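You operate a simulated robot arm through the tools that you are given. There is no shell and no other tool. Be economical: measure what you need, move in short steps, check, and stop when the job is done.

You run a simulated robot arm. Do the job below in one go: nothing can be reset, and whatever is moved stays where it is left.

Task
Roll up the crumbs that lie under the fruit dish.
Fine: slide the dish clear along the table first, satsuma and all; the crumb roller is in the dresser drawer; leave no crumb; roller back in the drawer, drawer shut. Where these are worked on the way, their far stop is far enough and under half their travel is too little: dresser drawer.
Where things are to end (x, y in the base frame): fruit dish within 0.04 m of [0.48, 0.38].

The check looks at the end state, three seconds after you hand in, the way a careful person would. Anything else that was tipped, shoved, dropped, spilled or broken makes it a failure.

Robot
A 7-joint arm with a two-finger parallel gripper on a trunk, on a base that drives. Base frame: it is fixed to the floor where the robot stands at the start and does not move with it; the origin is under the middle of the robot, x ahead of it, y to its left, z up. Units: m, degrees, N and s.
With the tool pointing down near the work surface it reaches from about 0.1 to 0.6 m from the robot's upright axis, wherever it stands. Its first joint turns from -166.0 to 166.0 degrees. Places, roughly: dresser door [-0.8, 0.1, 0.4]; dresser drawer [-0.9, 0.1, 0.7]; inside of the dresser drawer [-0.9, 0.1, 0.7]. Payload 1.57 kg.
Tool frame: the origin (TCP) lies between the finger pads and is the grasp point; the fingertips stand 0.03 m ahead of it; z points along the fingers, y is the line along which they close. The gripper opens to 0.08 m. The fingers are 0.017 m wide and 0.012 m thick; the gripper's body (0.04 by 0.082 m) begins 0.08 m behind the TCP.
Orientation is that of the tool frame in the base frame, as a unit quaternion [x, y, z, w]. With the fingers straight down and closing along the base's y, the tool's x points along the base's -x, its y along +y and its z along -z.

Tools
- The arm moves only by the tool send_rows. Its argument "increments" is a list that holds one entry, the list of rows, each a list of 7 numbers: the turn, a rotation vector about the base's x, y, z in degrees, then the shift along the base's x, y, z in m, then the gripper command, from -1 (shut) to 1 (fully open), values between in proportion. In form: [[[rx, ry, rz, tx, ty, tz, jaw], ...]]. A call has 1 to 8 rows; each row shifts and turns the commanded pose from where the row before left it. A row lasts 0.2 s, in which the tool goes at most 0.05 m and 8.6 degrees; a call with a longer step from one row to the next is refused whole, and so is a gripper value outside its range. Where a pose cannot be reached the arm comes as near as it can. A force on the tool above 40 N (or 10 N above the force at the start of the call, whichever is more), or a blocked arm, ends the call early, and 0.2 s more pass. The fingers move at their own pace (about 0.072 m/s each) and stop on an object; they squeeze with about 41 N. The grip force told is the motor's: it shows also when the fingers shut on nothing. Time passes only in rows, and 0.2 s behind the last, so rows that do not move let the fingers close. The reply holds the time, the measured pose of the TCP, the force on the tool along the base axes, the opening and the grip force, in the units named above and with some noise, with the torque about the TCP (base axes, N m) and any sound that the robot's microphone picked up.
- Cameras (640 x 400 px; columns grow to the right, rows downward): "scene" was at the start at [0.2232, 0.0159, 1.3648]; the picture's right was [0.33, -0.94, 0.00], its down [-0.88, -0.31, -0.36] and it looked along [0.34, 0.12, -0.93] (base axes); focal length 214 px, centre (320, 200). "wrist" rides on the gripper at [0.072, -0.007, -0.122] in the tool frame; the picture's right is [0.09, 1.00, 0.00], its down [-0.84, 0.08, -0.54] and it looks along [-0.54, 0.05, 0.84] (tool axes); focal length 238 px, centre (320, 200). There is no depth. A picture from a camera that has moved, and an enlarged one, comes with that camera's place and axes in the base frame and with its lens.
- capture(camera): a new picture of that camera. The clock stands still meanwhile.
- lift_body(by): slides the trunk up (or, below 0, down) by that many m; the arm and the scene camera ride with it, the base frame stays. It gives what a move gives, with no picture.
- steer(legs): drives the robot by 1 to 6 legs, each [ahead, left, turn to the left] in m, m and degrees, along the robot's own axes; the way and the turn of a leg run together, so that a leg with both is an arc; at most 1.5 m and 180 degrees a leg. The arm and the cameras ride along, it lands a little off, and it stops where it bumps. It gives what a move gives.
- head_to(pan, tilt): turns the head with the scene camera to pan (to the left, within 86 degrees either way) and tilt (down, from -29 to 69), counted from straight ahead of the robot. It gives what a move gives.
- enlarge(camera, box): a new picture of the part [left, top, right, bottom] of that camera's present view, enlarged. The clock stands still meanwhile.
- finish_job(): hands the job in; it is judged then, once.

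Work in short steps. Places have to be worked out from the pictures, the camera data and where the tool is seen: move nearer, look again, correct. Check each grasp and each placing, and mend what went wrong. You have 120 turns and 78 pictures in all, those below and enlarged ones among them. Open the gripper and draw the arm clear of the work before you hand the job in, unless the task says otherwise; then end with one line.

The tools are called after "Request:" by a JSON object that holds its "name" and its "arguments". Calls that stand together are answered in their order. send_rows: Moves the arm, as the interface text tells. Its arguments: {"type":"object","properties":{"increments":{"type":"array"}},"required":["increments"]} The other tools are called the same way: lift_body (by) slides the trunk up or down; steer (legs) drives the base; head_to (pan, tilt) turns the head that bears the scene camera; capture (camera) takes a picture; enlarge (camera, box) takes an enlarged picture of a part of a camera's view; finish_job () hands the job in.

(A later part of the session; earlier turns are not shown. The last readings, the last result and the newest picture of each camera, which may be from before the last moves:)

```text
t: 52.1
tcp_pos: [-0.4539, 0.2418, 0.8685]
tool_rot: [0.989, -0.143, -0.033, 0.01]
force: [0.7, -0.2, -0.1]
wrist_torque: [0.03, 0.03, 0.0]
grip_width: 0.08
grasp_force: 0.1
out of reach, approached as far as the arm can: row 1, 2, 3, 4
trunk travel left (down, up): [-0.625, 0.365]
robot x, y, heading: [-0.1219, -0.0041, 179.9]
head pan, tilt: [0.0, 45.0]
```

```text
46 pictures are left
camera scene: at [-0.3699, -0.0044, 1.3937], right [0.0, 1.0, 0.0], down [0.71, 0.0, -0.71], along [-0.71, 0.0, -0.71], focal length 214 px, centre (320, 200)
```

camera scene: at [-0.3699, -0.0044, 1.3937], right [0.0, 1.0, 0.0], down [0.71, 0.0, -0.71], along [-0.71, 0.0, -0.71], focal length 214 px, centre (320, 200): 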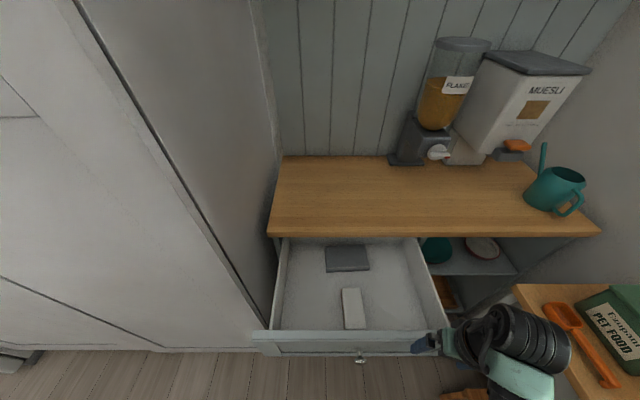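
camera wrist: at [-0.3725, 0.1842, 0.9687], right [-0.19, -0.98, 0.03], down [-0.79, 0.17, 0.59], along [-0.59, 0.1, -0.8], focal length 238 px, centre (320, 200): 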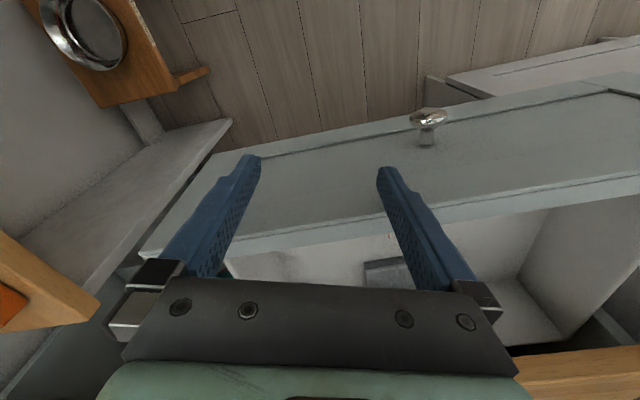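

The arm is stuck in height, so I lift the trunk to carry it well clear, then move it inward.

Request:
{"name": "lift_body", "arguments": {"by": 0.2}}

Request:
{"name": "send_rows", "arguments": {"increments": [[[0, 0, 0, 0.0, -0.04, 0, 1], [0, 0, 0, 0, -0.04, 0, 1], [0, 0, 0, 0, -0.04, 0, 1]]]}}

Request:
{"name": "capture", "arguments": {"camera": "scene"}}

```text
t: 54.2
tcp_pos: [-0.4543, 0.2434, 1.0682]
tool_rot: [0.989, -0.144, -0.033, 0.011]
force: [0.2, -1.2, 0.6]
wrist_torque: [0.02, -0.01, 0.0]
grip_width: 0.0797
grasp_force: 0.0
trunk travel left (down, up): [-0.825, 0.165]
robot x, y, heading: [-0.116, -0.0011, 180.0]
head pan, tilt: [0.0, 45.0]
```

```text
t: 55.0
tcp_pos: [-0.4286, 0.1736, 1.0482]
tool_rot: [0.99, -0.138, -0.037, 0.018]
force: [0.0, -0.6, 0.5]
wrist_torque: [0.02, 0.01, -0.02]
grip_width: 0.08
grasp_force: 0.0
out of reach, approached as far as the arm can: row 1, 2, 3
trunk travel left (down, up): [-0.825, 0.165]
robot x, y, heading: [-0.1195, -0.0038, 180.1]
head pan, tilt: [0.0, 45.0]
```

```text
45 pictures are left
camera scene: at [-0.3693, -0.0048, 1.5938], right [0.0, 1.0, 0.0], down [0.71, 0.0, -0.71], along [-0.71, 0.0, -0.71], focal length 214 px, centre (320, 200)
```

scene: 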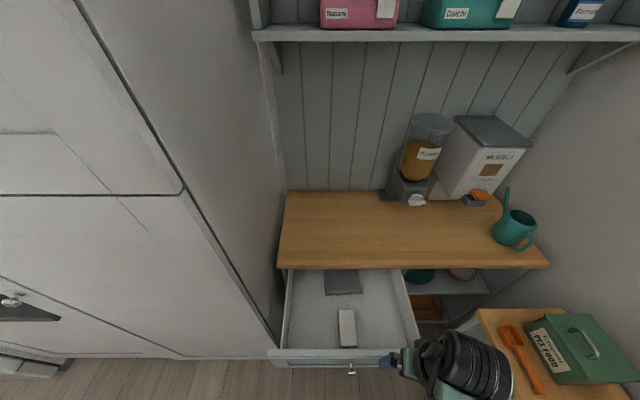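

I move the hand outward (away from the body), where the arm has more room, then restore a clean downward orientation.

Request:
{"name": "send_rows", "arguments": {"increments": [[[0, 0, 0, -0.04, 0, 0, 1], [0, 0, 0, -0.04, 0, 0, 1], [0, 0, 0, -0.04, 0, 0, 1], [0, 0, 0, 0, -0.04, 0, 1], [0, 0, 0, 0, -0.04, 0, 1]]]}}

```text
t: 56.2
tcp_pos: [-0.4972, 0.2066, 1.0472]
tool_rot: [0.99, -0.136, -0.037, 0.019]
force: [-0.6, 0.1, -0.4]
wrist_torque: [0.02, -0.02, 0.01]
grip_width: 0.08
grasp_force: 0.0
out of reach, approached as far as the arm can: row 1, 2, 3, 4, 5
trunk travel left (down, up): [-0.825, 0.165]
robot x, y, heading: [-0.1188, -0.0005, 179.9]
head pan, tilt: [0.0, 45.0]
```

Something in the wrist seems at its limit; earlier a yaw of +90° worked well in front of the robot, so I turn the tool positively about z.

Request:
{"name": "send_rows", "arguments": {"increments": [[[0, 0, 8, 0, 0, 0, 1], [0, 0, 8, 0, 0, 0, 1], [0, 0, 8, 0, 0, 0, 1], [0, 0, 8, 0, 0, 0, 1], [0, 0, 8, 0, 0, 0, 1]]]}}

```text
t: 57.5
tcp_pos: [-0.4952, 0.2051, 1.0447]
tool_rot: [0.978, 0.205, -0.028, 0.023]
force: [0.0, 0.3, 0.3]
wrist_torque: [0.0, -0.03, 0.01]
grip_width: 0.08
grasp_force: 0.0
trunk travel left (down, up): [-0.825, 0.165]
robot x, y, heading: [-0.119, -0.0006, 180.0]
head pan, tilt: [0.0, 45.0]
```

That freed the wrist. I level the tool, and move it above the white object (about [-0.585, 0.09]).

Request:
{"name": "send_rows", "arguments": {"increments": [[[0, 0, 0, -0.01, -0.04, 0, 1], [0, 0, 0, -0.01, -0.04, 0, 1], [0, 0, 0, -0.01, -0.03, 0, 1], [0, 0, 0, -0.02, 0, 0, 1]]]}}

Request:
{"name": "capture", "arguments": {"camera": "wrist"}}

```text
t: 58.5
tcp_pos: [-0.546, 0.0972, 1.0444]
tool_rot: [0.979, 0.203, -0.028, 0.023]
force: [-0.5, -0.1, -0.1]
wrist_torque: [-0.02, -0.05, 0.0]
grip_width: 0.0799
grasp_force: 0.0
trunk travel left (down, up): [-0.825, 0.165]
robot x, y, heading: [-0.1204, -0.0061, 179.9]
head pan, tilt: [0.0, 45.0]
```

```text
44 pictures are left
camera wrist: at [-0.4773, 0.138, 1.1614], right [0.48, -0.88, 0.03], down [-0.71, -0.37, 0.6], along [-0.51, -0.31, -0.8], focal length 238 px, centre (320, 200)
```

wrist: 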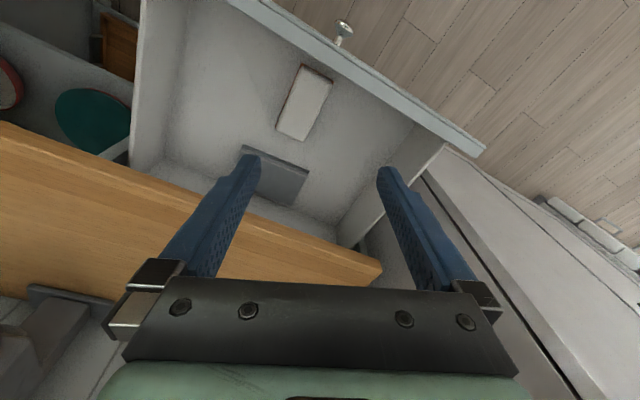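

I zoom in on the white object.

Request:
{"name": "enlarge", "arguments": {"camera": "wrist", "box": [230, 30, 390, 130]}}

Request:
{"name": "enlarge", "arguments": {"camera": "scene", "box": [280, 260, 420, 370]}}

```text
4.00 times, centred on (310, 80) of wrist
camera zoom: at [-0.4773, 0.138, 1.1614], right [0.48, -0.88, 0.03], down [-0.71, -0.37, 0.6], along [-0.51, -0.31, -0.8], focal length 953 px, centre (360, 680)
```

zoom: 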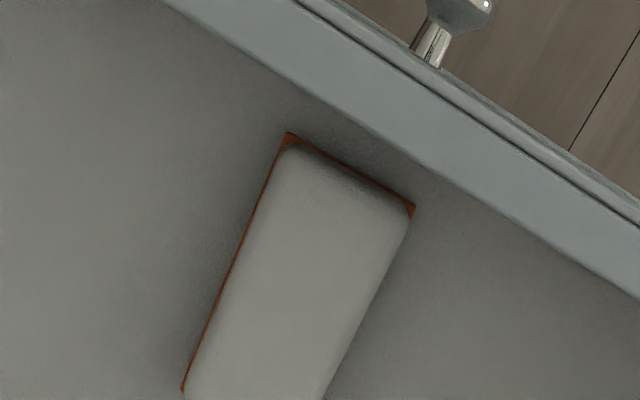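

```text
3.64 times, centred on (350, 315) of scene
camera zoom: at [-0.3706, -0.0037, 1.5935], right [0.0, 1.0, 0.0], down [0.71, 0.0, -0.71], along [-0.71, 0.0, -0.71], focal length 780 px, centre (211, -218)
```

zoom: 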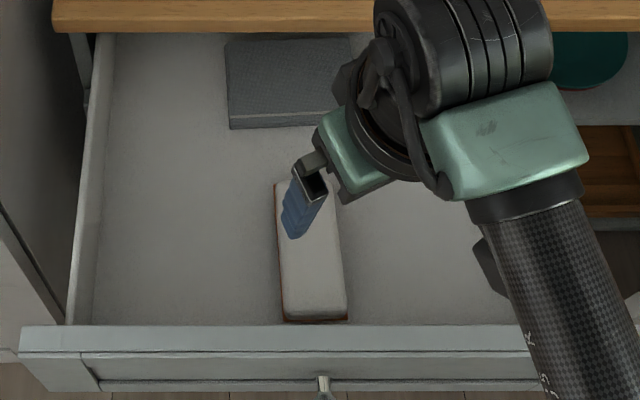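

The white pad on a brown brush base must be the crumb roller: about 0.12 m along x, 0.058 m wide, centre [-0.59, 0.094], drawer floor z≈0.71. I level the tool, bring the yaw to zero, and position above it.

Request:
{"name": "send_rows", "arguments": {"increments": [[[0.9, -1.1, -7.8, -0.012, -0.001, -0.02, 1], [0.9, -1.1, -7.8, -0.012, -0.001, -0.03, 1], [0.9, -1.1, -7.8, -0.012, -0.001, -0.03, 1], [0, 0, 0, 0, 0, -0.03, 1], [0, 0, 0, 0, 0, 0, 1]]]}}

Request:
{"name": "capture", "arguments": {"camera": "wrist"}}

Request:
{"name": "enlarge", "arguments": {"camera": "scene", "box": [260, 240, 460, 380]}}

```text
t: 59.6
tcp_pos: [-0.5809, 0.1332, 0.9316]
tool_rot: [1.0, 0.003, 0.002, 0.002]
force: [-0.3, 0.3, -0.4]
wrist_torque: [-0.03, 0.0, 0.01]
grip_width: 0.0798
grasp_force: 0.0
out of reach, approached as far as the arm can: row 3, 4
trunk travel left (down, up): [-0.825, 0.165]
robot x, y, heading: [-0.1195, -0.0016, 179.9]
head pan, tilt: [0.0, 45.0]
```

```text
41 pictures are left
camera wrist: at [-0.5092, 0.1399, 1.0537], right [0.1, -0.99, 0.01], down [-0.84, -0.08, 0.54], along [-0.54, -0.06, -0.84], focal length 238 px, centre (320, 200)
```

wrist: 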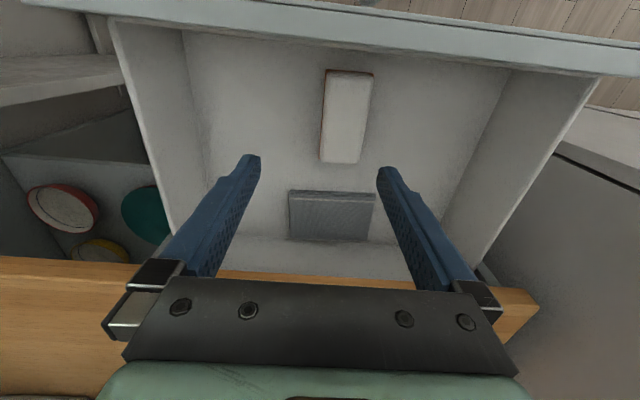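

```text
2.86 times, centred on (360, 310) of scene
camera zoom: at [-0.3696, -0.0044, 1.5937], right [0.0, 1.0, 0.0], down [0.71, 0.0, -0.71], along [-0.71, 0.0, -0.71], focal length 613 px, centre (206, -114)
```

zoom: 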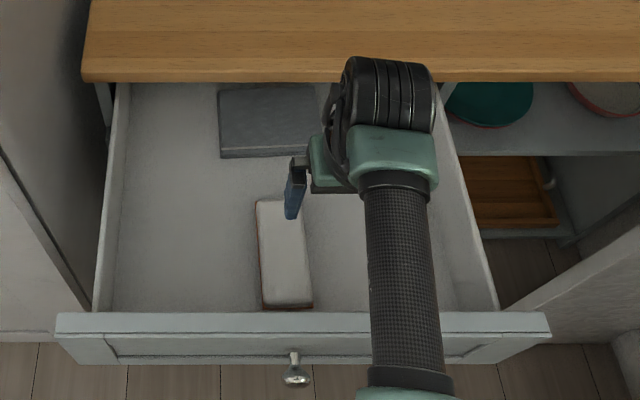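

At zero yaw the arm is limited to y≈0.133, so I shift the robot itself 0.04 m to its left (−y), which carries the tool over the roller.

Request:
{"name": "steer", "arguments": {"legs": [[0, 0.045, 0]]}}

Request:
{"name": "capture", "arguments": {"camera": "wrist"}}

```text
t: 60.6
tcp_pos: [-0.5816, 0.0876, 0.9315]
tool_rot: [1.0, 0.003, 0.0, 0.003]
force: [0.2, 0.3, 0.3]
wrist_torque: [-0.02, 0.02, 0.01]
grip_width: 0.0799
grasp_force: 0.0
trunk travel left (down, up): [-0.825, 0.165]
robot x, y, heading: [-0.1193, -0.0455, 179.8]
head pan, tilt: [0.0, 45.0]
```

```text
39 pictures are left
camera wrist: at [-0.5095, 0.0945, 1.0541], right [0.1, -1.0, 0.01], down [-0.84, -0.08, 0.54], along [-0.54, -0.06, -0.84], focal length 238 px, centre (320, 200)
```

wrist: 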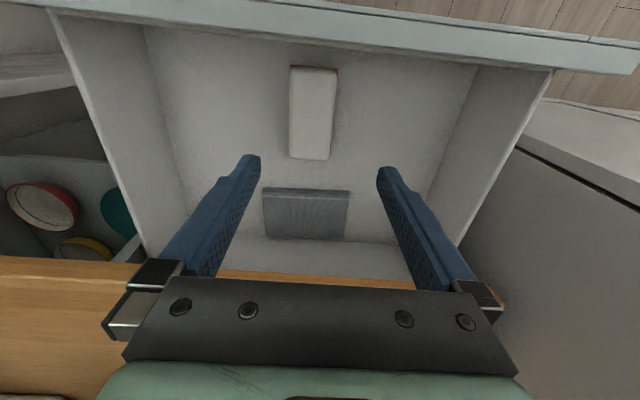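

Roller centre is at [-0.587, 0.094], aligned with x. I lower over it and check before closing.

Request:
{"name": "send_rows", "arguments": {"increments": [[[0, 0, 0, -0.003, 0.003, -0.03, 1], [0, 0, 0, -0.003, 0.003, -0.03, 1], [0, 0, 0, 0, 0, -0.03, 1], [0, 0, 0, 0, 0, -0.03, 1], [0, 0, 0, 0, 0, 0, 1]]]}}

Request:
{"name": "capture", "arguments": {"camera": "wrist"}}

```text
t: 61.8
tcp_pos: [-0.5881, 0.0954, 0.8131]
tool_rot: [1.0, 0.004, 0.001, 0.003]
force: [0.2, 0.6, -0.9]
wrist_torque: [0.0, 0.03, 0.0]
grip_width: 0.0801
grasp_force: 0.1
trunk travel left (down, up): [-0.825, 0.165]
robot x, y, heading: [-0.1185, -0.0451, 179.7]
head pan, tilt: [0.0, 45.0]
```

```text
38 pictures are left
camera wrist: at [-0.5163, 0.1025, 0.9351], right [0.1, -1.0, 0.0], down [-0.84, -0.08, 0.54], along [-0.54, -0.06, -0.84], focal length 238 px, centre (320, 200)
```

wrist: 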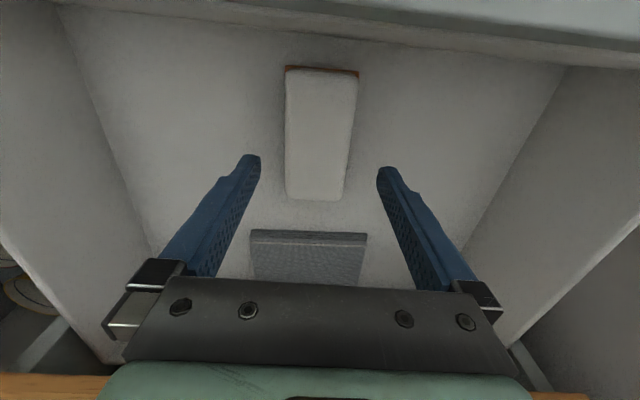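

Well centred. I lower to just above the drawer floor.

Request:
{"name": "send_rows", "arguments": {"increments": [[[0, 0, 0, 0, 0, -0.03, 1], [0, 0, 0, 0, 0, -0.02, 1], [0, 0, 0, 0, 0, -0.01, 1], [0, 0, 0, 0, 0, -0.004, 1], [0, 0, 0, 0, 0, 0, 1]]]}}

Request:
{"name": "capture", "arguments": {"camera": "wrist"}}

```text
t: 63.0
tcp_pos: [-0.5791, 0.0795, 0.7925]
tool_rot: [1.0, 0.004, 0.001, 0.002]
force: [-0.1, 0.2, 0.6]
wrist_torque: [0.02, -0.01, -0.02]
grip_width: 0.0799
grasp_force: 0.1
out of reach, approached as far as the arm can: row 1, 2, 3, 4
trunk travel left (down, up): [-0.825, 0.165]
robot x, y, heading: [-0.1194, -0.0459, 179.8]
head pan, tilt: [0.0, 45.0]
```

```text
37 pictures are left
camera wrist: at [-0.5076, 0.0863, 0.9155], right [0.1, -1.0, 0.01], down [-0.84, -0.08, 0.54], along [-0.54, -0.06, -0.84], focal length 238 px, centre (320, 200)
```

wrist: 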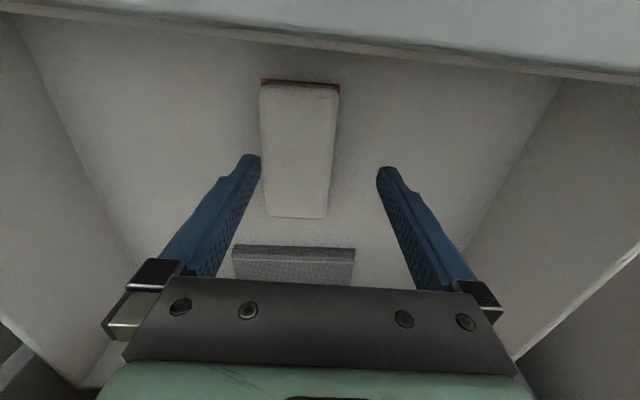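

The arm's reach ends there, so I go back up to the good pose and use the trunk for the descent.

Request:
{"name": "send_rows", "arguments": {"increments": [[[0, 0, 0, 0, 0, 0.03, 1], [0, 0, 0, 0, 0, 0.034, 1], [0, 0, 0, 0, 0, 0, 1]]]}}

Request:
{"name": "lift_body", "arguments": {"by": -0.055}}

Request:
{"name": "capture", "arguments": {"camera": "wrist"}}

```text
t: 63.8
tcp_pos: [-0.5776, 0.0773, 0.8594]
tool_rot: [1.0, 0.002, 0.001, 0.003]
force: [-0.5, 0.6, -0.2]
wrist_torque: [-0.03, 0.01, 0.01]
grip_width: 0.0801
grasp_force: 0.1
trunk travel left (down, up): [-0.825, 0.165]
robot x, y, heading: [-0.1143, -0.049, 179.8]
head pan, tilt: [0.0, 45.0]
```

```text
t: 64.7
tcp_pos: [-0.5778, 0.0766, 0.8017]
tool_rot: [1.0, 0.003, 0.0, 0.002]
force: [-0.1, -0.4, -1.3]
wrist_torque: [0.0, -0.02, -0.02]
grip_width: 0.0798
grasp_force: 0.1
trunk travel left (down, up): [-0.77, 0.22]
robot x, y, heading: [-0.1184, -0.052, 179.9]
head pan, tilt: [0.0, 45.0]
```

```text
36 pictures are left
camera wrist: at [-0.5068, 0.084, 0.9252], right [0.1, -1.0, 0.01], down [-0.84, -0.08, 0.54], along [-0.54, -0.06, -0.84], focal length 238 px, centre (320, 200)
```

wrist: 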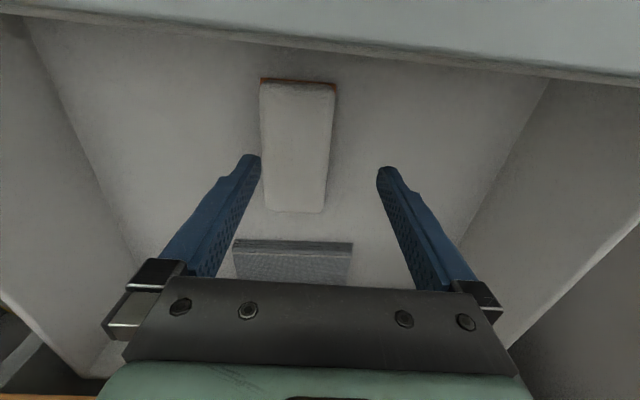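

The commanded pose was rebased, so I shift back over the roller (+0.018 y, −0.010 x) and then descend with the trunk.

Request:
{"name": "send_rows", "arguments": {"increments": [[[0, 0, 0, -0.005, 0.009, 0, 1], [0, 0, 0, -0.005, 0.009, 0, 1], [0, 0, 0, 0, 0, 0, 1]]]}}

Request:
{"name": "lift_body", "arguments": {"by": -0.045}}

Request:
{"name": "capture", "arguments": {"camera": "wrist"}}

```text
t: 65.5
tcp_pos: [-0.588, 0.0939, 0.8028]
tool_rot: [1.0, 0.004, 0.001, 0.002]
force: [0.6, -0.3, 0.4]
wrist_torque: [-0.01, 0.03, -0.02]
grip_width: 0.08
grasp_force: 0.1
trunk travel left (down, up): [-0.77, 0.22]
robot x, y, heading: [-0.1202, -0.0487, 179.9]
head pan, tilt: [0.0, 45.0]
```

```text
t: 66.4
tcp_pos: [-0.5879, 0.0944, 0.7578]
tool_rot: [1.0, 0.004, 0.0, 0.003]
force: [-0.4, -0.3, 1.3]
wrist_torque: [0.02, -0.01, -0.02]
grip_width: 0.0803
grasp_force: 0.0
trunk travel left (down, up): [-0.725, 0.265]
robot x, y, heading: [-0.1186, -0.0488, 180.1]
head pan, tilt: [0.0, 45.0]
```

```text
35 pictures are left
camera wrist: at [-0.5156, 0.1021, 0.8802], right [0.1, -1.0, 0.01], down [-0.84, -0.08, 0.54], along [-0.54, -0.06, -0.84], focal length 238 px, centre (320, 200)
```

wrist: 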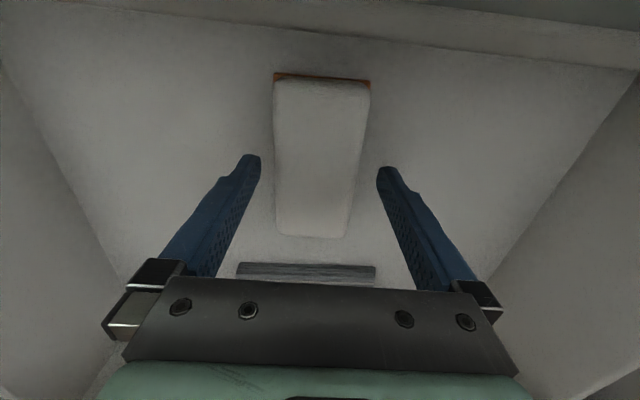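

Aligned. Down 10 mm more, then close.

Request:
{"name": "lift_body", "arguments": {"by": -0.01}}

Request:
{"name": "send_rows", "arguments": {"increments": [[[0, 0, 0, 0, 0, 0, -1], [0, 0, 0, 0, 0, 0, -1], [0, 0, 0, 0, 0, 0, -1], [0, 0, 0, 0, 0, 0, -1]]]}}

Request:
{"name": "capture", "arguments": {"camera": "wrist"}}

```text
t: 67.0
tcp_pos: [-0.5871, 0.0946, 0.7486]
tool_rot: [1.0, 0.003, 0.001, 0.002]
force: [0.2, -0.7, -0.2]
wrist_torque: [-0.02, 0.01, 0.03]
grip_width: 0.0797
grasp_force: 0.1
trunk travel left (down, up): [-0.715, 0.275]
robot x, y, heading: [-0.121, -0.0482, 179.9]
head pan, tilt: [0.0, 45.0]
```

```text
t: 68.0
tcp_pos: [-0.5881, 0.0941, 0.7483]
tool_rot: [1.0, 0.003, 0.001, 0.003]
force: [0.8, -0.8, 1.2]
wrist_torque: [0.05, -0.04, 0.01]
grip_width: 0.0587
grasp_force: 40.5
trunk travel left (down, up): [-0.715, 0.275]
robot x, y, heading: [-0.121, -0.0461, 180.0]
head pan, tilt: [0.0, 45.0]
```

```text
34 pictures are left
camera wrist: at [-0.5156, 0.1021, 0.8703], right [0.1, -1.0, 0.01], down [-0.84, -0.08, 0.54], along [-0.54, -0.06, -0.84], focal length 238 px, centre (320, 200)
```

wrist: 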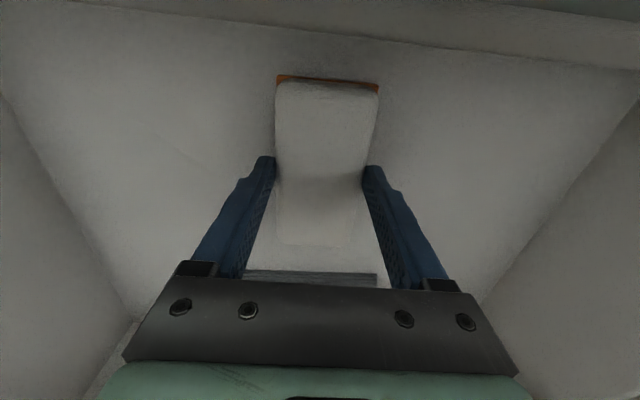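

Gripped at 0.0587 m. I lift with the trunk and check the hold.

Request:
{"name": "lift_body", "arguments": {"by": 0.2}}

Request:
{"name": "capture", "arguments": {"camera": "wrist"}}

Request:
{"name": "capture", "arguments": {"camera": "scene"}}

```text
t: 70.2
tcp_pos: [-0.5874, 0.0948, 0.9479]
tool_rot: [1.0, 0.004, 0.001, 0.003]
force: [-0.4, -0.3, -1.3]
wrist_torque: [0.02, 0.03, 0.01]
grip_width: 0.0591
grasp_force: 40.3
trunk travel left (down, up): [-0.915, 0.075]
robot x, y, heading: [-0.1209, -0.0488, 180.1]
head pan, tilt: [0.0, 45.0]
```

```text
33 pictures are left
camera wrist: at [-0.5157, 0.1021, 1.0701], right [0.1, -1.0, 0.01], down [-0.84, -0.08, 0.54], along [-0.54, -0.06, -0.84], focal length 238 px, centre (320, 200)
```

wrist: 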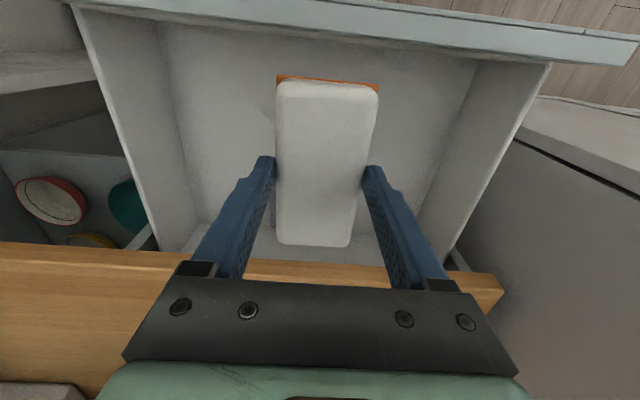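

```text
32 pictures are left
camera scene: at [-0.3701, -0.0498, 1.6836], right [0.0, 1.0, 0.0], down [0.71, 0.0, -0.71], along [-0.71, 0.0, -0.71], focal length 214 px, centre (320, 200)
```

scene: 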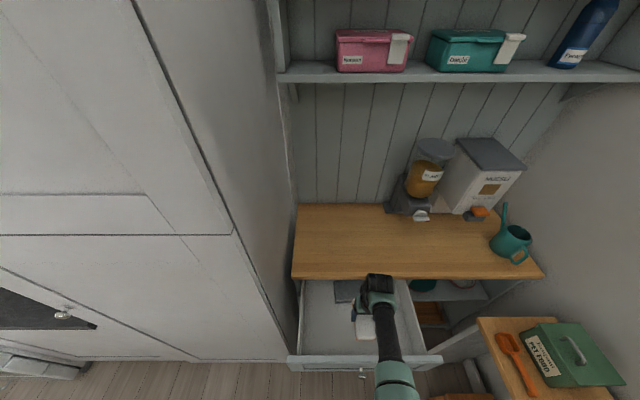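

The roller is held firmly and the drawer contents are undisturbed. I back up and turn left round to face the table, where the swept circle is clear.

Request:
{"name": "steer", "arguments": {"legs": [[-0.12, 0, 0], [0, 0, 90]]}}

Request:
{"name": "capture", "arguments": {"camera": "scene"}}

```text
t: 75.1
tcp_pos: [-0.1582, -0.5115, 0.9467]
tool_rot: [0.715, 0.699, 0.002, 0.002]
force: [0.2, 0.7, -0.3]
wrist_torque: [0.0, 0.03, 0.01]
grip_width: 0.059
grasp_force: 41.3
trunk travel left (down, up): [-0.915, 0.075]
robot x, y, heading: [-0.0012, -0.0476, -92.0]
head pan, tilt: [0.0, 45.0]
```

```text
31 pictures are left
camera scene: at [-0.0102, -0.3018, 1.6836], right [-1.0, 0.03, 0.0], down [0.02, 0.71, -0.71], along [-0.02, -0.71, -0.71], focal length 214 px, centre (320, 200)
```

scene: 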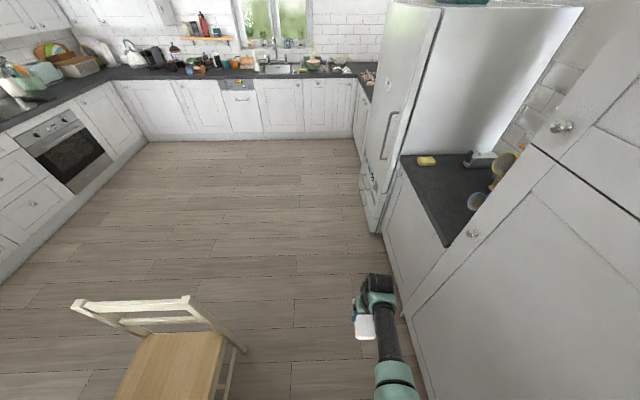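

The sweep path clears the chair back. I raise slightly and turn the rest of the way.

Request:
{"name": "lift_body", "arguments": {"by": 0.05}}

Request:
{"name": "steer", "arguments": {"legs": [[0, 0, 92]]}}

Request:
{"name": "head_to", "arguments": {"pan": 15, "tilt": 60}}

Request:
{"name": "capture", "arguments": {"camera": "scene"}}

```text
t: 76.0
tcp_pos: [-0.1595, -0.511, 0.9978]
tool_rot: [0.715, 0.699, 0.003, 0.002]
force: [-0.3, -0.4, -1.5]
wrist_torque: [0.01, 0.03, -0.03]
grip_width: 0.059
grasp_force: 40.6
trunk travel left (down, up): [-0.965, 0.025]
robot x, y, heading: [-0.0011, -0.0443, -92.1]
head pan, tilt: [0.0, 45.0]
```

```text
t: 80.3
tcp_pos: [0.4656, -0.1929, 0.9983]
tool_rot: [0.0, 1.0, 0.003, -0.001]
force: [0.0, 0.2, -1.5]
wrist_torque: [0.01, 0.02, 0.02]
grip_width: 0.0589
grasp_force: 40.9
trunk travel left (down, up): [-0.965, 0.025]
robot x, y, heading: [-0.0016, -0.0482, -0.7]
head pan, tilt: [0.0, 45.0]
```

```text
t: 81.1
tcp_pos: [0.4651, -0.1932, 0.9986]
tool_rot: [0.0, 1.0, 0.002, -0.001]
force: [-0.9, 0.1, -1.6]
wrist_torque: [0.02, 0.01, 0.01]
grip_width: 0.0591
grasp_force: 40.8
trunk travel left (down, up): [-0.965, 0.025]
robot x, y, heading: [-0.0033, -0.0455, -0.4]
head pan, tilt: [15.0, 60.0]
```

```text
30 pictures are left
camera scene: at [0.233, -0.0356, 1.7142], right [0.25, -0.97, 0.0], down [-0.84, -0.22, -0.5], along [0.48, 0.12, -0.87], focal length 214 px, centre (320, 200)
```

scene: 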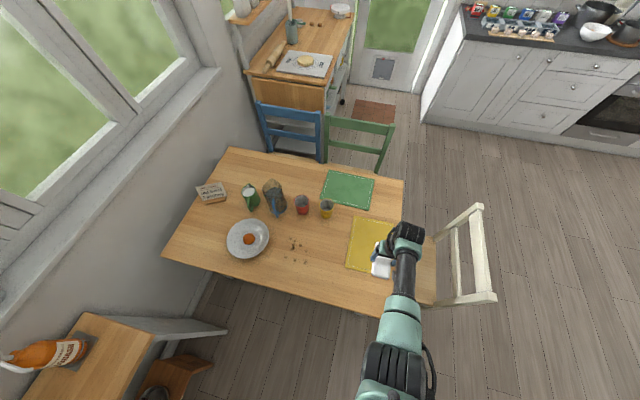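

Crumbs lie untouched. I'll turn the roller so its long side lies along y (a yaw of +90° worked there before) and sweep along x in lanes; first raise and turn the arm over the crumbs' near side.

Request:
{"name": "send_rows", "arguments": {"increments": [[[0, 0, 8, -0.004, 0.02, 0.02, -1], [0, 0, 8, -0.004, 0.02, 0.02, -1], [0, 0, 8, -0.004, 0.02, 0.02, -1], [0, 0, 8, -0.004, 0.02, 0.02, -1], [0, 0, 8, -0.004, 0.03, 0.02, -1], [0, 0, 8, -0.004, 0.03, 0.02, -1], [0, 0, 8, -0.004, 0.03, 0.01, -1]]]}}

Request:
{"name": "send_rows", "arguments": {"increments": [[[0, 0, 8, -0.004, 0.035, 0.01, -1], [0, 0, 8, -0.004, 0.035, 0.01, -1], [0, 0, 8, -0.004, 0.035, 0, -1], [0, 0, 8, -0.004, 0.03, 0, -1], [0, 0, 2, 0, 0, 0, -1]]]}}

Request:
{"name": "lift_body", "arguments": {"by": -0.25}}

Request:
{"name": "capture", "arguments": {"camera": "scene"}}

Request:
{"name": "capture", "arguments": {"camera": "wrist"}}

```text
t: 82.7
tcp_pos: [0.4364, -0.0221, 1.1305]
tool_rot: [-0.469, 0.883, 0.002, -0.001]
force: [0.2, -0.3, -0.8]
wrist_torque: [-0.02, -0.02, -0.02]
grip_width: 0.0594
grasp_force: 41.1
trunk travel left (down, up): [-0.965, 0.025]
robot x, y, heading: [-0.0019, -0.0484, -0.8]
head pan, tilt: [15.0, 60.0]
```

```text
t: 83.9
tcp_pos: [0.4202, 0.1097, 1.1504]
tool_rot: [0.708, -0.707, -0.002, 0.002]
force: [-0.1, -0.7, -1.5]
wrist_torque: [-0.01, 0.02, -0.01]
grip_width: 0.0592
grasp_force: 40.6
trunk travel left (down, up): [-0.965, 0.025]
robot x, y, heading: [-0.0045, -0.0506, -0.4]
head pan, tilt: [15.0, 60.0]
```

```text
t: 86.5
tcp_pos: [0.4206, 0.11, 0.8989]
tool_rot: [-0.707, 0.707, 0.001, -0.003]
force: [-0.6, 0.5, -1.2]
wrist_torque: [-0.01, 0.01, 0.0]
grip_width: 0.0589
grasp_force: 41.2
trunk travel left (down, up): [-0.715, 0.275]
robot x, y, heading: [-0.0028, -0.0465, -0.5]
head pan, tilt: [15.0, 60.0]
```

```text
29 pictures are left
camera scene: at [0.2328, -0.0355, 1.4642], right [0.25, -0.97, 0.0], down [-0.84, -0.22, -0.5], along [0.48, 0.12, -0.87], focal length 214 px, centre (320, 200)
```

scene: 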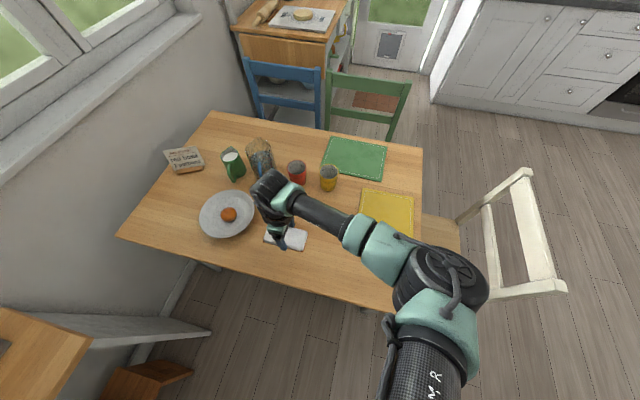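

```text
28 pictures are left
camera wrist: at [0.4279, 0.0392, 1.0217], right [-1.0, -0.09, 0.01], down [-0.07, 0.84, 0.54], along [-0.05, 0.54, -0.84], focal length 238 px, centre (320, 200)
```

wrist: 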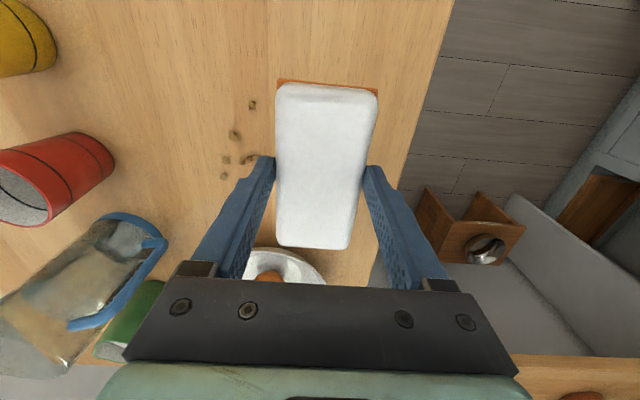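

I shift the roller clear of the near crumbs (x≈0.395) and lower it by the trunk, then feel for the table.

Request:
{"name": "send_rows", "arguments": {"increments": [[[0, 0, 0, -0.013, 0, 0, -1], [0, 0, 0, -0.013, 0, 0, -1]]]}}

Request:
{"name": "lift_body", "arguments": {"by": -0.09}}

Request:
{"name": "send_rows", "arguments": {"increments": [[[0, 0, 0, 0, 0, -0.006, -1], [0, 0, 0, 0, 0, -0.004, -1], [0, 0, 0, 0, 0, -0.003, -1], [0, 0, 0, 0, 0, 0, -1]]]}}

Request:
{"name": "capture", "arguments": {"camera": "scene"}}

```text
t: 87.1
tcp_pos: [0.3948, 0.1091, 0.8999]
tool_rot: [0.707, -0.707, -0.001, 0.003]
force: [0.5, 0.2, -0.2]
wrist_torque: [-0.01, 0.0, -0.01]
grip_width: 0.0592
grasp_force: 41.1
trunk travel left (down, up): [-0.715, 0.275]
robot x, y, heading: [-0.0034, -0.0481, -0.7]
head pan, tilt: [15.0, 60.0]
```

```text
t: 88.3
tcp_pos: [0.3958, 0.11, 0.8094]
tool_rot: [-0.707, 0.707, 0.001, -0.003]
force: [-0.3, 0.5, -1.9]
wrist_torque: [0.01, 0.01, -0.02]
grip_width: 0.059
grasp_force: 40.9
trunk travel left (down, up): [-0.625, 0.365]
robot x, y, heading: [-0.0018, -0.0467, -0.6]
head pan, tilt: [15.0, 60.0]
```

```text
t: 89.3
tcp_pos: [0.3947, 0.111, 0.799]
tool_rot: [0.707, -0.707, 0.0, 0.0]
force: [-2.5, -2.7, 26.7]
wrist_torque: [-0.82, 0.12, 0.0]
grip_width: 0.0593
grasp_force: 41.1
trunk travel left (down, up): [-0.625, 0.365]
robot x, y, heading: [-0.0025, -0.0469, -0.6]
head pan, tilt: [15.0, 60.0]
```

```text
27 pictures are left
camera scene: at [0.2307, -0.0364, 1.3751], right [0.25, -0.97, 0.0], down [-0.84, -0.22, -0.5], along [0.49, 0.13, -0.86], focal length 214 px, centre (320, 200)
```

scene: 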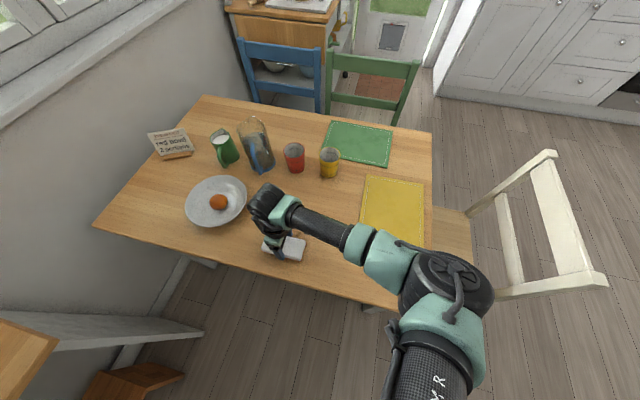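

Contact at tool z≈0.799. I relax to light pressure and sweep forward (+x) across the crumbs in lane y=0.11.

Request:
{"name": "send_rows", "arguments": {"increments": [[[0, 0, 0, 0, 0, 0.002, -1], [0, 0, 0, 0.02, 0, 0, -1], [0, 0, 0, 0.02, 0, 0, -1], [0, 0, 0, 0.02, 0, 0, -1], [0, 0, 0, 0.02, 0, 0, -1], [0, 0, 0, 0.02, 0, 0, -1], [0, 0, 0, 0.02, 0, 0, -1], [0, 0, 0, 0.02, 0, 0, -1]]]}}

Request:
{"name": "capture", "arguments": {"camera": "wrist"}}

```text
t: 91.1
tcp_pos: [0.5238, 0.1051, 0.7994]
tool_rot: [-0.707, 0.707, 0.002, 0.0]
force: [-5.3, 7.0, 26.4]
wrist_torque: [-0.62, 0.22, -0.32]
grip_width: 0.0591
grasp_force: 40.5
out of reach, approached as far as the arm can: row 8
trunk travel left (down, up): [-0.625, 0.365]
robot x, y, heading: [-0.0014, -0.0481, -0.8]
head pan, tilt: [15.0, 60.0]
```

```text
26 pictures are left
camera wrist: at [0.5304, 0.0328, 0.9213], right [-1.0, -0.09, 0.0], down [-0.08, 0.84, 0.54], along [-0.05, 0.54, -0.84], focal length 238 px, centre (320, 200)
```

wrist: 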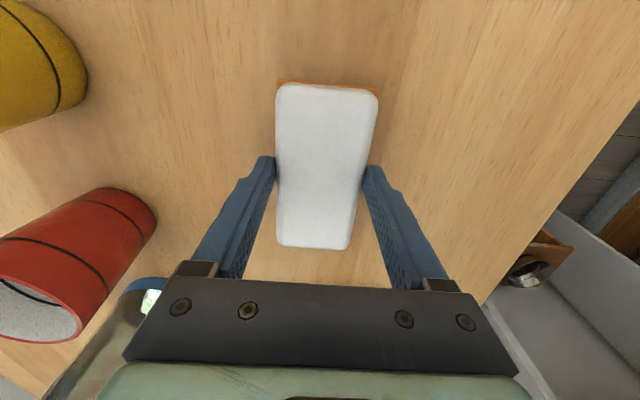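

The lane is clean behind the roller. I lift it, step the robot 0.05 m to the left for reach, and look at what is left.

Request:
{"name": "send_rows", "arguments": {"increments": [[[0, 0, 0, 0, 0, 0.03, -1], [0, 0, 0, -0.03, 0, 0.04, -1], [0, 0, 0, -0.04, 0, 0.02, -1], [0, 0, 0, -0.04, 0, 0, -1]]]}}

Request:
{"name": "steer", "arguments": {"legs": [[0, 0.05, 0]]}}

Request:
{"name": "capture", "arguments": {"camera": "wrist"}}

Request:
{"name": "capture", "arguments": {"camera": "scene"}}

```text
t: 92.1
tcp_pos: [0.4108, 0.1047, 0.8883]
tool_rot: [-0.706, 0.708, 0.002, -0.002]
force: [0.0, -0.5, -1.4]
wrist_torque: [-0.06, 0.0, 0.0]
grip_width: 0.059
grasp_force: 41.3
trunk travel left (down, up): [-0.625, 0.365]
robot x, y, heading: [-0.0014, -0.0475, -0.6]
head pan, tilt: [15.0, 60.0]
```

```text
t: 93.0
tcp_pos: [0.4116, 0.1552, 0.8868]
tool_rot: [-0.707, 0.707, 0.002, -0.003]
force: [0.5, -0.9, -0.8]
wrist_torque: [0.01, -0.01, 0.01]
grip_width: 0.0593
grasp_force: 41.1
trunk travel left (down, up): [-0.625, 0.365]
robot x, y, heading: [-0.0, -0.0004, -0.5]
head pan, tilt: [15.0, 60.0]
```

```text
25 pictures are left
camera wrist: at [0.4194, 0.0844, 1.0088], right [-1.0, -0.09, 0.01], down [-0.07, 0.84, 0.54], along [-0.05, 0.54, -0.84], focal length 238 px, centre (320, 200)
```

wrist: 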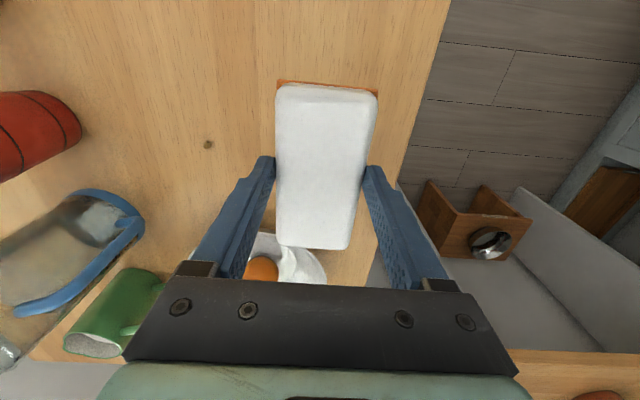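

```text
24 pictures are left
camera scene: at [0.2334, 0.0152, 1.3741], right [0.25, -0.97, 0.0], down [-0.84, -0.22, -0.5], along [0.48, 0.12, -0.87], focal length 214 px, centre (320, 200)
```

scene: 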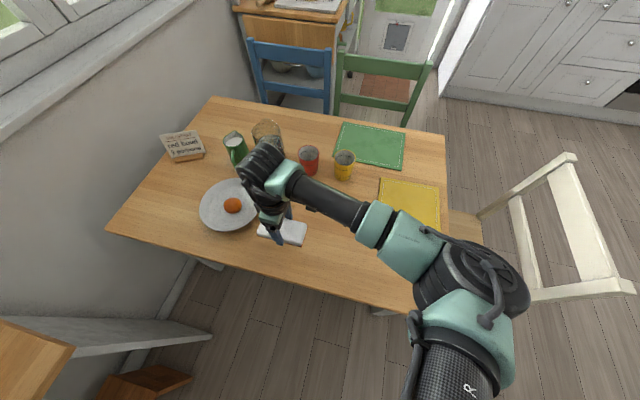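

One crumb is left at about [0.535, 0.187], and one near [0.444, 0.181] may be hidden. I step left another 0.02 m and sweep a second lane at y≈0.172.

Request:
{"name": "steer", "arguments": {"legs": [[0, 0.03, 0]]}}

Request:
{"name": "send_rows", "arguments": {"increments": [[[0, 0, 0, -0.015, -0.01, -0.03, -1], [0, 0, 0, 0, 0, -0.03, -1], [0, 0, 0, 0, 0, -0.02, -1], [0, 0, 0, 0, 0, -0.006, -1], [0, 0, 0, 0, 0, 0, -1]]]}}

```text
t: 93.9
tcp_pos: [0.4126, 0.1851, 0.8858]
tool_rot: [-0.707, 0.707, 0.001, -0.003]
force: [-0.8, 0.9, -1.1]
wrist_torque: [-0.01, 0.02, 0.02]
grip_width: 0.0593
grasp_force: 41.0
trunk travel left (down, up): [-0.625, 0.365]
robot x, y, heading: [-0.0009, 0.0304, -0.4]
head pan, tilt: [15.0, 60.0]
```

```text
t: 95.1
tcp_pos: [0.3981, 0.174, 0.8002]
tool_rot: [-0.707, 0.707, 0.001, -0.002]
force: [-0.4, 0.2, -0.7]
wrist_torque: [0.0, 0.03, -0.04]
grip_width: 0.0594
grasp_force: 41.1
trunk travel left (down, up): [-0.625, 0.365]
robot x, y, heading: [-0.001, 0.0296, -0.3]
head pan, tilt: [15.0, 60.0]
```

Just above contact. I press lightly (2.5 mm) and sweep forward.

Request:
{"name": "send_rows", "arguments": {"increments": [[[0, 0, 0, 0, 0, -0.0025, -1], [0, 0, 0, 0.02, 0, 0, -1], [0, 0, 0, 0.02, 0, 0, -1], [0, 0, 0, 0.02, 0, 0, -1], [0, 0, 0, 0.02, 0, 0, -1], [0, 0, 0, 0.02, 0, 0, -1], [0, 0, 0, 0.02, 0, 0, -1], [0, 0, 0, 0.02, 0, 0, -1]]]}}

Request:
{"name": "send_rows", "arguments": {"increments": [[[0, 0, 0, 0.01, 0, 0, -1], [0, 0, 0, 0, 0, 0, -1]]]}}

Request:
{"name": "send_rows", "arguments": {"increments": [[[0, 0, 0, 0, 0, 0.03, -1], [0, 0, 0, -0.04, 0, 0.03, -1], [0, 0, 0, -0.04, -0.02, 0.02, -1], [0, 0, 0, -0.04, -0.02, 0.03, -1]]]}}

Request:
{"name": "capture", "arguments": {"camera": "wrist"}}

Request:
{"name": "enlarge", "arguments": {"camera": "scene", "box": [180, 100, 420, 270]}}

```text
t: 96.9
tcp_pos: [0.5355, 0.1709, 0.8]
tool_rot: [0.708, -0.706, -0.001, 0.0]
force: [-9.0, 4.3, 26.0]
wrist_torque: [-0.48, 0.42, -0.23]
grip_width: 0.0591
grasp_force: 40.8
out of reach, approached as far as the arm can: row 8
trunk travel left (down, up): [-0.625, 0.365]
robot x, y, heading: [-0.0014, 0.0275, -0.6]
head pan, tilt: [15.0, 60.0]
```

```text
t: 97.5
tcp_pos: [0.545, 0.162, 0.7993]
tool_rot: [0.707, -0.707, -0.001, 0.001]
force: [-0.5, 5.1, 12.7]
wrist_torque: [0.58, -0.19, 0.13]
grip_width: 0.059
grasp_force: 41.0
out of reach, approached as far as the arm can: row 1
trunk travel left (down, up): [-0.625, 0.365]
robot x, y, heading: [0.0006, 0.0294, -0.4]
head pan, tilt: [15.0, 60.0]
```

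```text
refused: row 4 steps farther than a row can; nothing moved
```

```text
23 pictures are left
camera wrist: at [0.5523, 0.0903, 0.9214], right [-1.0, -0.09, 0.0], down [-0.08, 0.84, 0.54], along [-0.05, 0.54, -0.84], focal length 238 px, centre (320, 200)
```

wrist: 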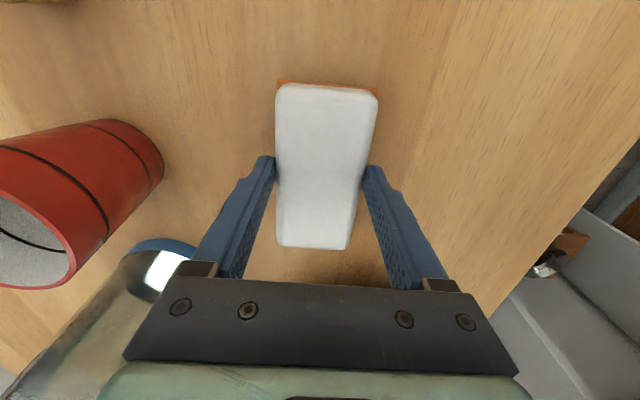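

```text
2.35 times, centred on (300, 185) of scene
camera zoom: at [0.2321, 0.0435, 1.3744], right [0.25, -0.97, 0.0], down [-0.84, -0.22, -0.5], along [0.49, 0.12, -0.87], focal length 505 px, centre (367, 235)
```

zoom: 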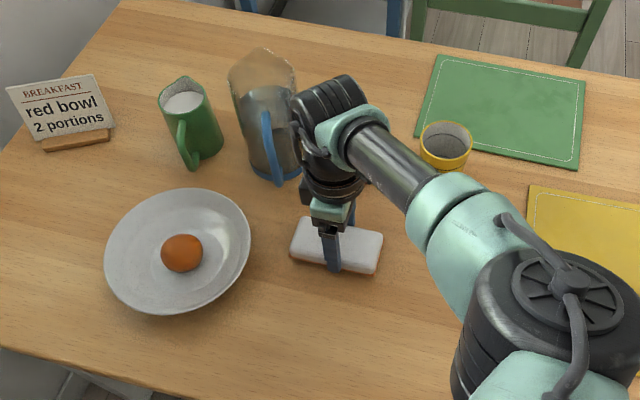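

The table looks clean around the roller. I lift straight up, draw back, and check the spot beneath.

Request:
{"name": "send_rows", "arguments": {"increments": [[[0, 0, 0, 0, 0, 0.03, -1], [0, 0, 0, -0.01, 0, 0.04, -1], [0, 0, 0, -0.04, 0, 0.02, -1], [0, 0, 0, -0.04, -0.01, 0.02, -1], [0, 0, 0, -0.04, -0.01, 0.02, -1], [0, 0, 0, -0.03, -0.02, 0.03, -1], [0, 0, 0, 0, -0.02, 0.03, -1]]]}}

Request:
{"name": "capture", "arguments": {"camera": "wrist"}}

Request:
{"name": "enlarge", "arguments": {"camera": "scene", "box": [180, 100, 420, 270]}}

```text
t: 99.1
tcp_pos: [0.3839, 0.1011, 0.9882]
tool_rot: [-0.707, 0.707, 0.001, -0.002]
force: [-0.4, 0.0, -1.1]
wrist_torque: [-0.01, -0.02, -0.02]
grip_width: 0.0592
grasp_force: 41.2
trunk travel left (down, up): [-0.625, 0.365]
robot x, y, heading: [-0.0014, 0.0293, -0.5]
head pan, tilt: [15.0, 60.0]
```

```text
21 pictures are left
camera wrist: at [0.3916, 0.0286, 1.111], right [-1.0, -0.09, 0.01], down [-0.07, 0.84, 0.54], along [-0.05, 0.54, -0.84], focal length 238 px, centre (320, 200)
```

wrist: 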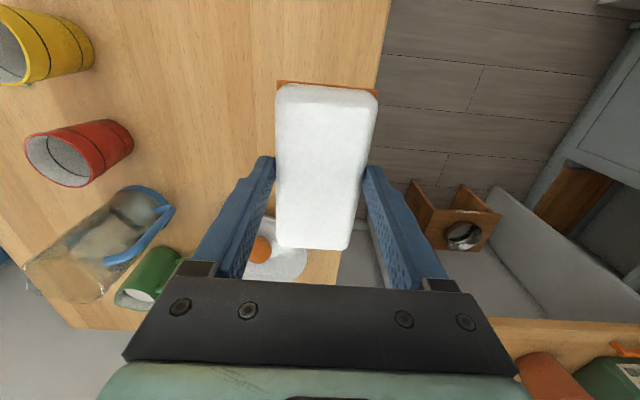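

```text
2.35 times, centred on (300, 185) of scene
camera zoom: at [0.2336, 0.0432, 1.3741], right [0.25, -0.97, 0.0], down [-0.84, -0.22, -0.5], along [0.48, 0.13, -0.87], focal length 505 px, centre (367, 235)
```

zoom: 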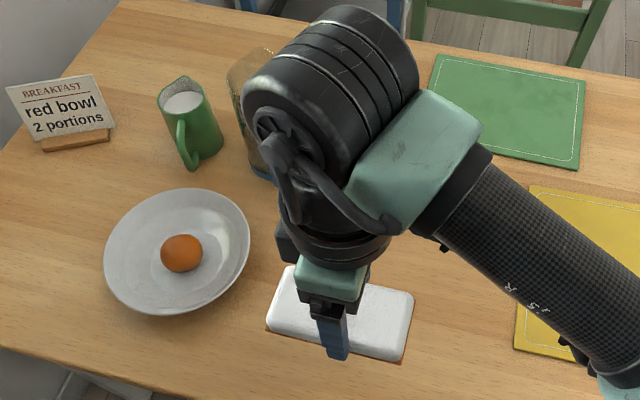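

The crumb area looks clean. I raise the trunk and turn the tool back to its earlier carrying pose (reverse of before), then look at the whole area.

Request:
{"name": "lift_body", "arguments": {"by": 0.34}}

Request:
{"name": "send_rows", "arguments": {"increments": [[[0, 0, -8, 0.007, -0.019, -0.028, -1], [0, 0, -8, 0.007, -0.019, -0.028, -1], [0, 0, -8, 0.007, -0.019, -0.028, -1], [0, 0, -8, 0.007, -0.019, -0.028, -1], [0, 0, -8, 0.007, -0.019, -0.028, -1], [0, 0, -8, 0.007, -0.019, -0.028, -1], [0, 0, -8, 0.007, -0.019, -0.028, -1], [0, 0, -8, 0.007, -0.019, -0.028, -1]]]}}

Request:
{"name": "send_rows", "arguments": {"increments": [[[0, 0, -8, 0.007, -0.02, -0.028, -1], [0, 0, -8, 0.007, -0.02, -0.028, -1], [0, 0, -8, 0.007, -0.02, -0.028, -1], [0, 0, -2, 0.004, -0.005, -0.01, -1], [0, 0, 0, 0, 0, 0, -1]]]}}

Request:
{"name": "enlarge", "arguments": {"camera": "scene", "box": [200, 150, 420, 300]}}

```text
t: 102.4
tcp_pos: [0.3858, 0.1009, 1.3286]
tool_rot: [0.707, -0.707, -0.001, 0.003]
force: [0.9, 0.2, -0.3]
wrist_torque: [0.03, 0.02, 0.0]
grip_width: 0.0591
grasp_force: 41.3
trunk travel left (down, up): [-0.965, 0.025]
robot x, y, heading: [-0.0017, 0.0293, -0.2]
head pan, tilt: [15.0, 60.0]
```

```text
t: 104.2
tcp_pos: [0.4406, -0.0511, 1.1049]
tool_rot: [-0.224, 0.975, 0.003, -0.001]
force: [0.6, -0.2, -1.6]
wrist_torque: [0.05, -0.01, 0.0]
grip_width: 0.0592
grasp_force: 40.8
trunk travel left (down, up): [-0.965, 0.025]
robot x, y, heading: [-0.002, 0.0268, -0.4]
head pan, tilt: [15.0, 60.0]
```

```text
t: 105.4
tcp_pos: [0.4662, -0.1165, 1.0102]
tool_rot: [0.0, 1.0, 0.002, -0.001]
force: [0.0, -0.2, -1.0]
wrist_torque: [0.0, 0.05, 0.0]
grip_width: 0.0592
grasp_force: 40.7
trunk travel left (down, up): [-0.965, 0.025]
robot x, y, heading: [-0.0018, 0.0322, -0.4]
head pan, tilt: [15.0, 60.0]
```

```text
2.67 times, centred on (310, 225) of scene
camera zoom: at [0.2334, 0.0433, 1.7142], right [0.25, -0.97, 0.0], down [-0.84, -0.22, -0.5], along [0.48, 0.13, -0.87], focal length 572 px, centre (347, 133)
```

zoom: 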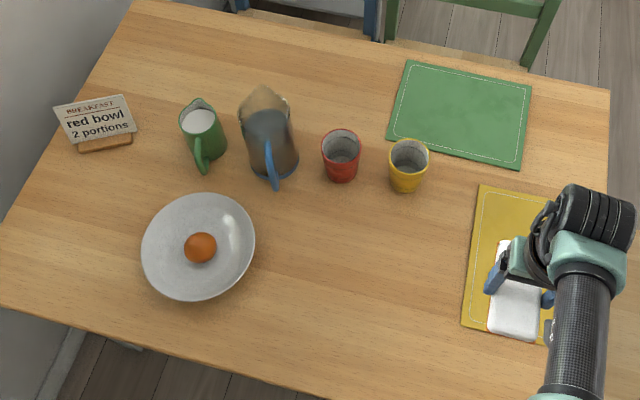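

All crumbs are gone, the dish is at about [0.475, 0.372] and everything else is in place. I go back the same way: sidestep, then turn right in two halves toward the dresser.

Request:
{"name": "steer", "arguments": {"legs": [[0, -0.078, 0], [0, 0, -90], [0, 0, -89.6]]}}

Request:
{"name": "head_to", "arguments": {"pan": 0, "tilt": 50}}

Request:
{"name": "capture", "arguments": {"camera": "scene"}}

```text
t: 114.0
tcp_pos: [-0.4727, 0.0878, 1.0106]
tool_rot: [1.0, 0.015, 0.001, 0.003]
force: [0.5, -0.1, -1.2]
wrist_torque: [-0.01, -0.03, -0.02]
grip_width: 0.0592
grasp_force: 41.5
trunk travel left (down, up): [-0.965, 0.025]
robot x, y, heading: [-0.0026, -0.0414, -178.9]
head pan, tilt: [15.0, 60.0]
```

```text
t: 114.8
tcp_pos: [-0.4731, 0.0881, 1.0107]
tool_rot: [1.0, 0.015, 0.001, 0.003]
force: [-0.3, 0.3, -0.1]
wrist_torque: [0.03, 0.03, -0.01]
grip_width: 0.0592
grasp_force: 40.6
trunk travel left (down, up): [-0.965, 0.025]
robot x, y, heading: [-0.0002, -0.044, -178.9]
head pan, tilt: [0.0, 50.0]
```

```text
18 pictures are left
camera scene: at [-0.2487, -0.0534, 1.7267], right [-0.02, 1.0, 0.0], down [0.77, 0.02, -0.64], along [-0.64, -0.01, -0.77], focal length 214 px, centre (320, 200)
```

scene: 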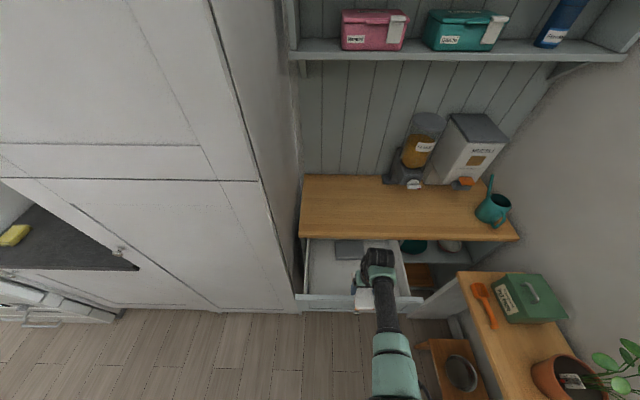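

I drive ahead 0.115 m with a small heading fix to bring the roller back above its place.

Request:
{"name": "steer", "arguments": {"legs": [[0.115, 0, -1.1]]}}

Request:
{"name": "capture", "arguments": {"camera": "wrist"}}

```text
t: 116.0
tcp_pos: [-0.5858, 0.0942, 1.0112]
tool_rot: [1.0, 0.007, 0.0, 0.003]
force: [-0.2, 0.0, -0.7]
wrist_torque: [-0.03, -0.02, 0.02]
grip_width: 0.0592
grasp_force: 40.8
trunk travel left (down, up): [-0.965, 0.025]
robot x, y, heading: [-0.1193, -0.0467, -179.8]
head pan, tilt: [0.0, 50.0]
```

```text
17 pictures are left
camera wrist: at [-0.5131, 0.102, 1.1329], right [0.11, -0.99, 0.01], down [-0.84, -0.09, 0.54], along [-0.54, -0.06, -0.84], focal length 238 px, centre (320, 200)
```

wrist: 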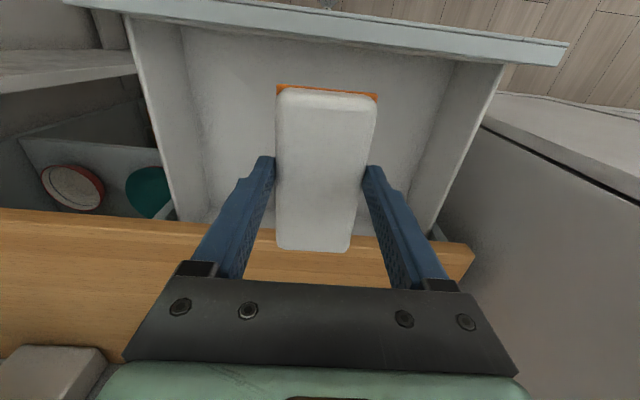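

Right above its place. I lower by the trunk to just above the drawer floor.

Request:
{"name": "lift_body", "arguments": {"by": -0.25}}

Request:
{"name": "lift_body", "arguments": {"by": -0.01}}

```text
t: 118.6
tcp_pos: [-0.5859, 0.0933, 0.7598]
tool_rot: [1.0, 0.006, 0.001, 0.003]
force: [0.5, 0.0, -1.6]
wrist_torque: [-0.01, 0.02, 0.02]
grip_width: 0.0591
grasp_force: 41.0
trunk travel left (down, up): [-0.715, 0.275]
robot x, y, heading: [-0.116, -0.0491, -179.6]
head pan, tilt: [0.0, 50.0]
```

```text
t: 119.2
tcp_pos: [-0.5847, 0.0937, 0.7499]
tool_rot: [1.0, 0.008, 0.001, 0.003]
force: [0.2, 0.3, -1.0]
wrist_torque: [0.0, -0.01, 0.01]
grip_width: 0.0592
grasp_force: 41.4
trunk travel left (down, up): [-0.705, 0.285]
robot x, y, heading: [-0.1164, -0.0462, -179.6]
head pan, tilt: [0.0, 50.0]
```

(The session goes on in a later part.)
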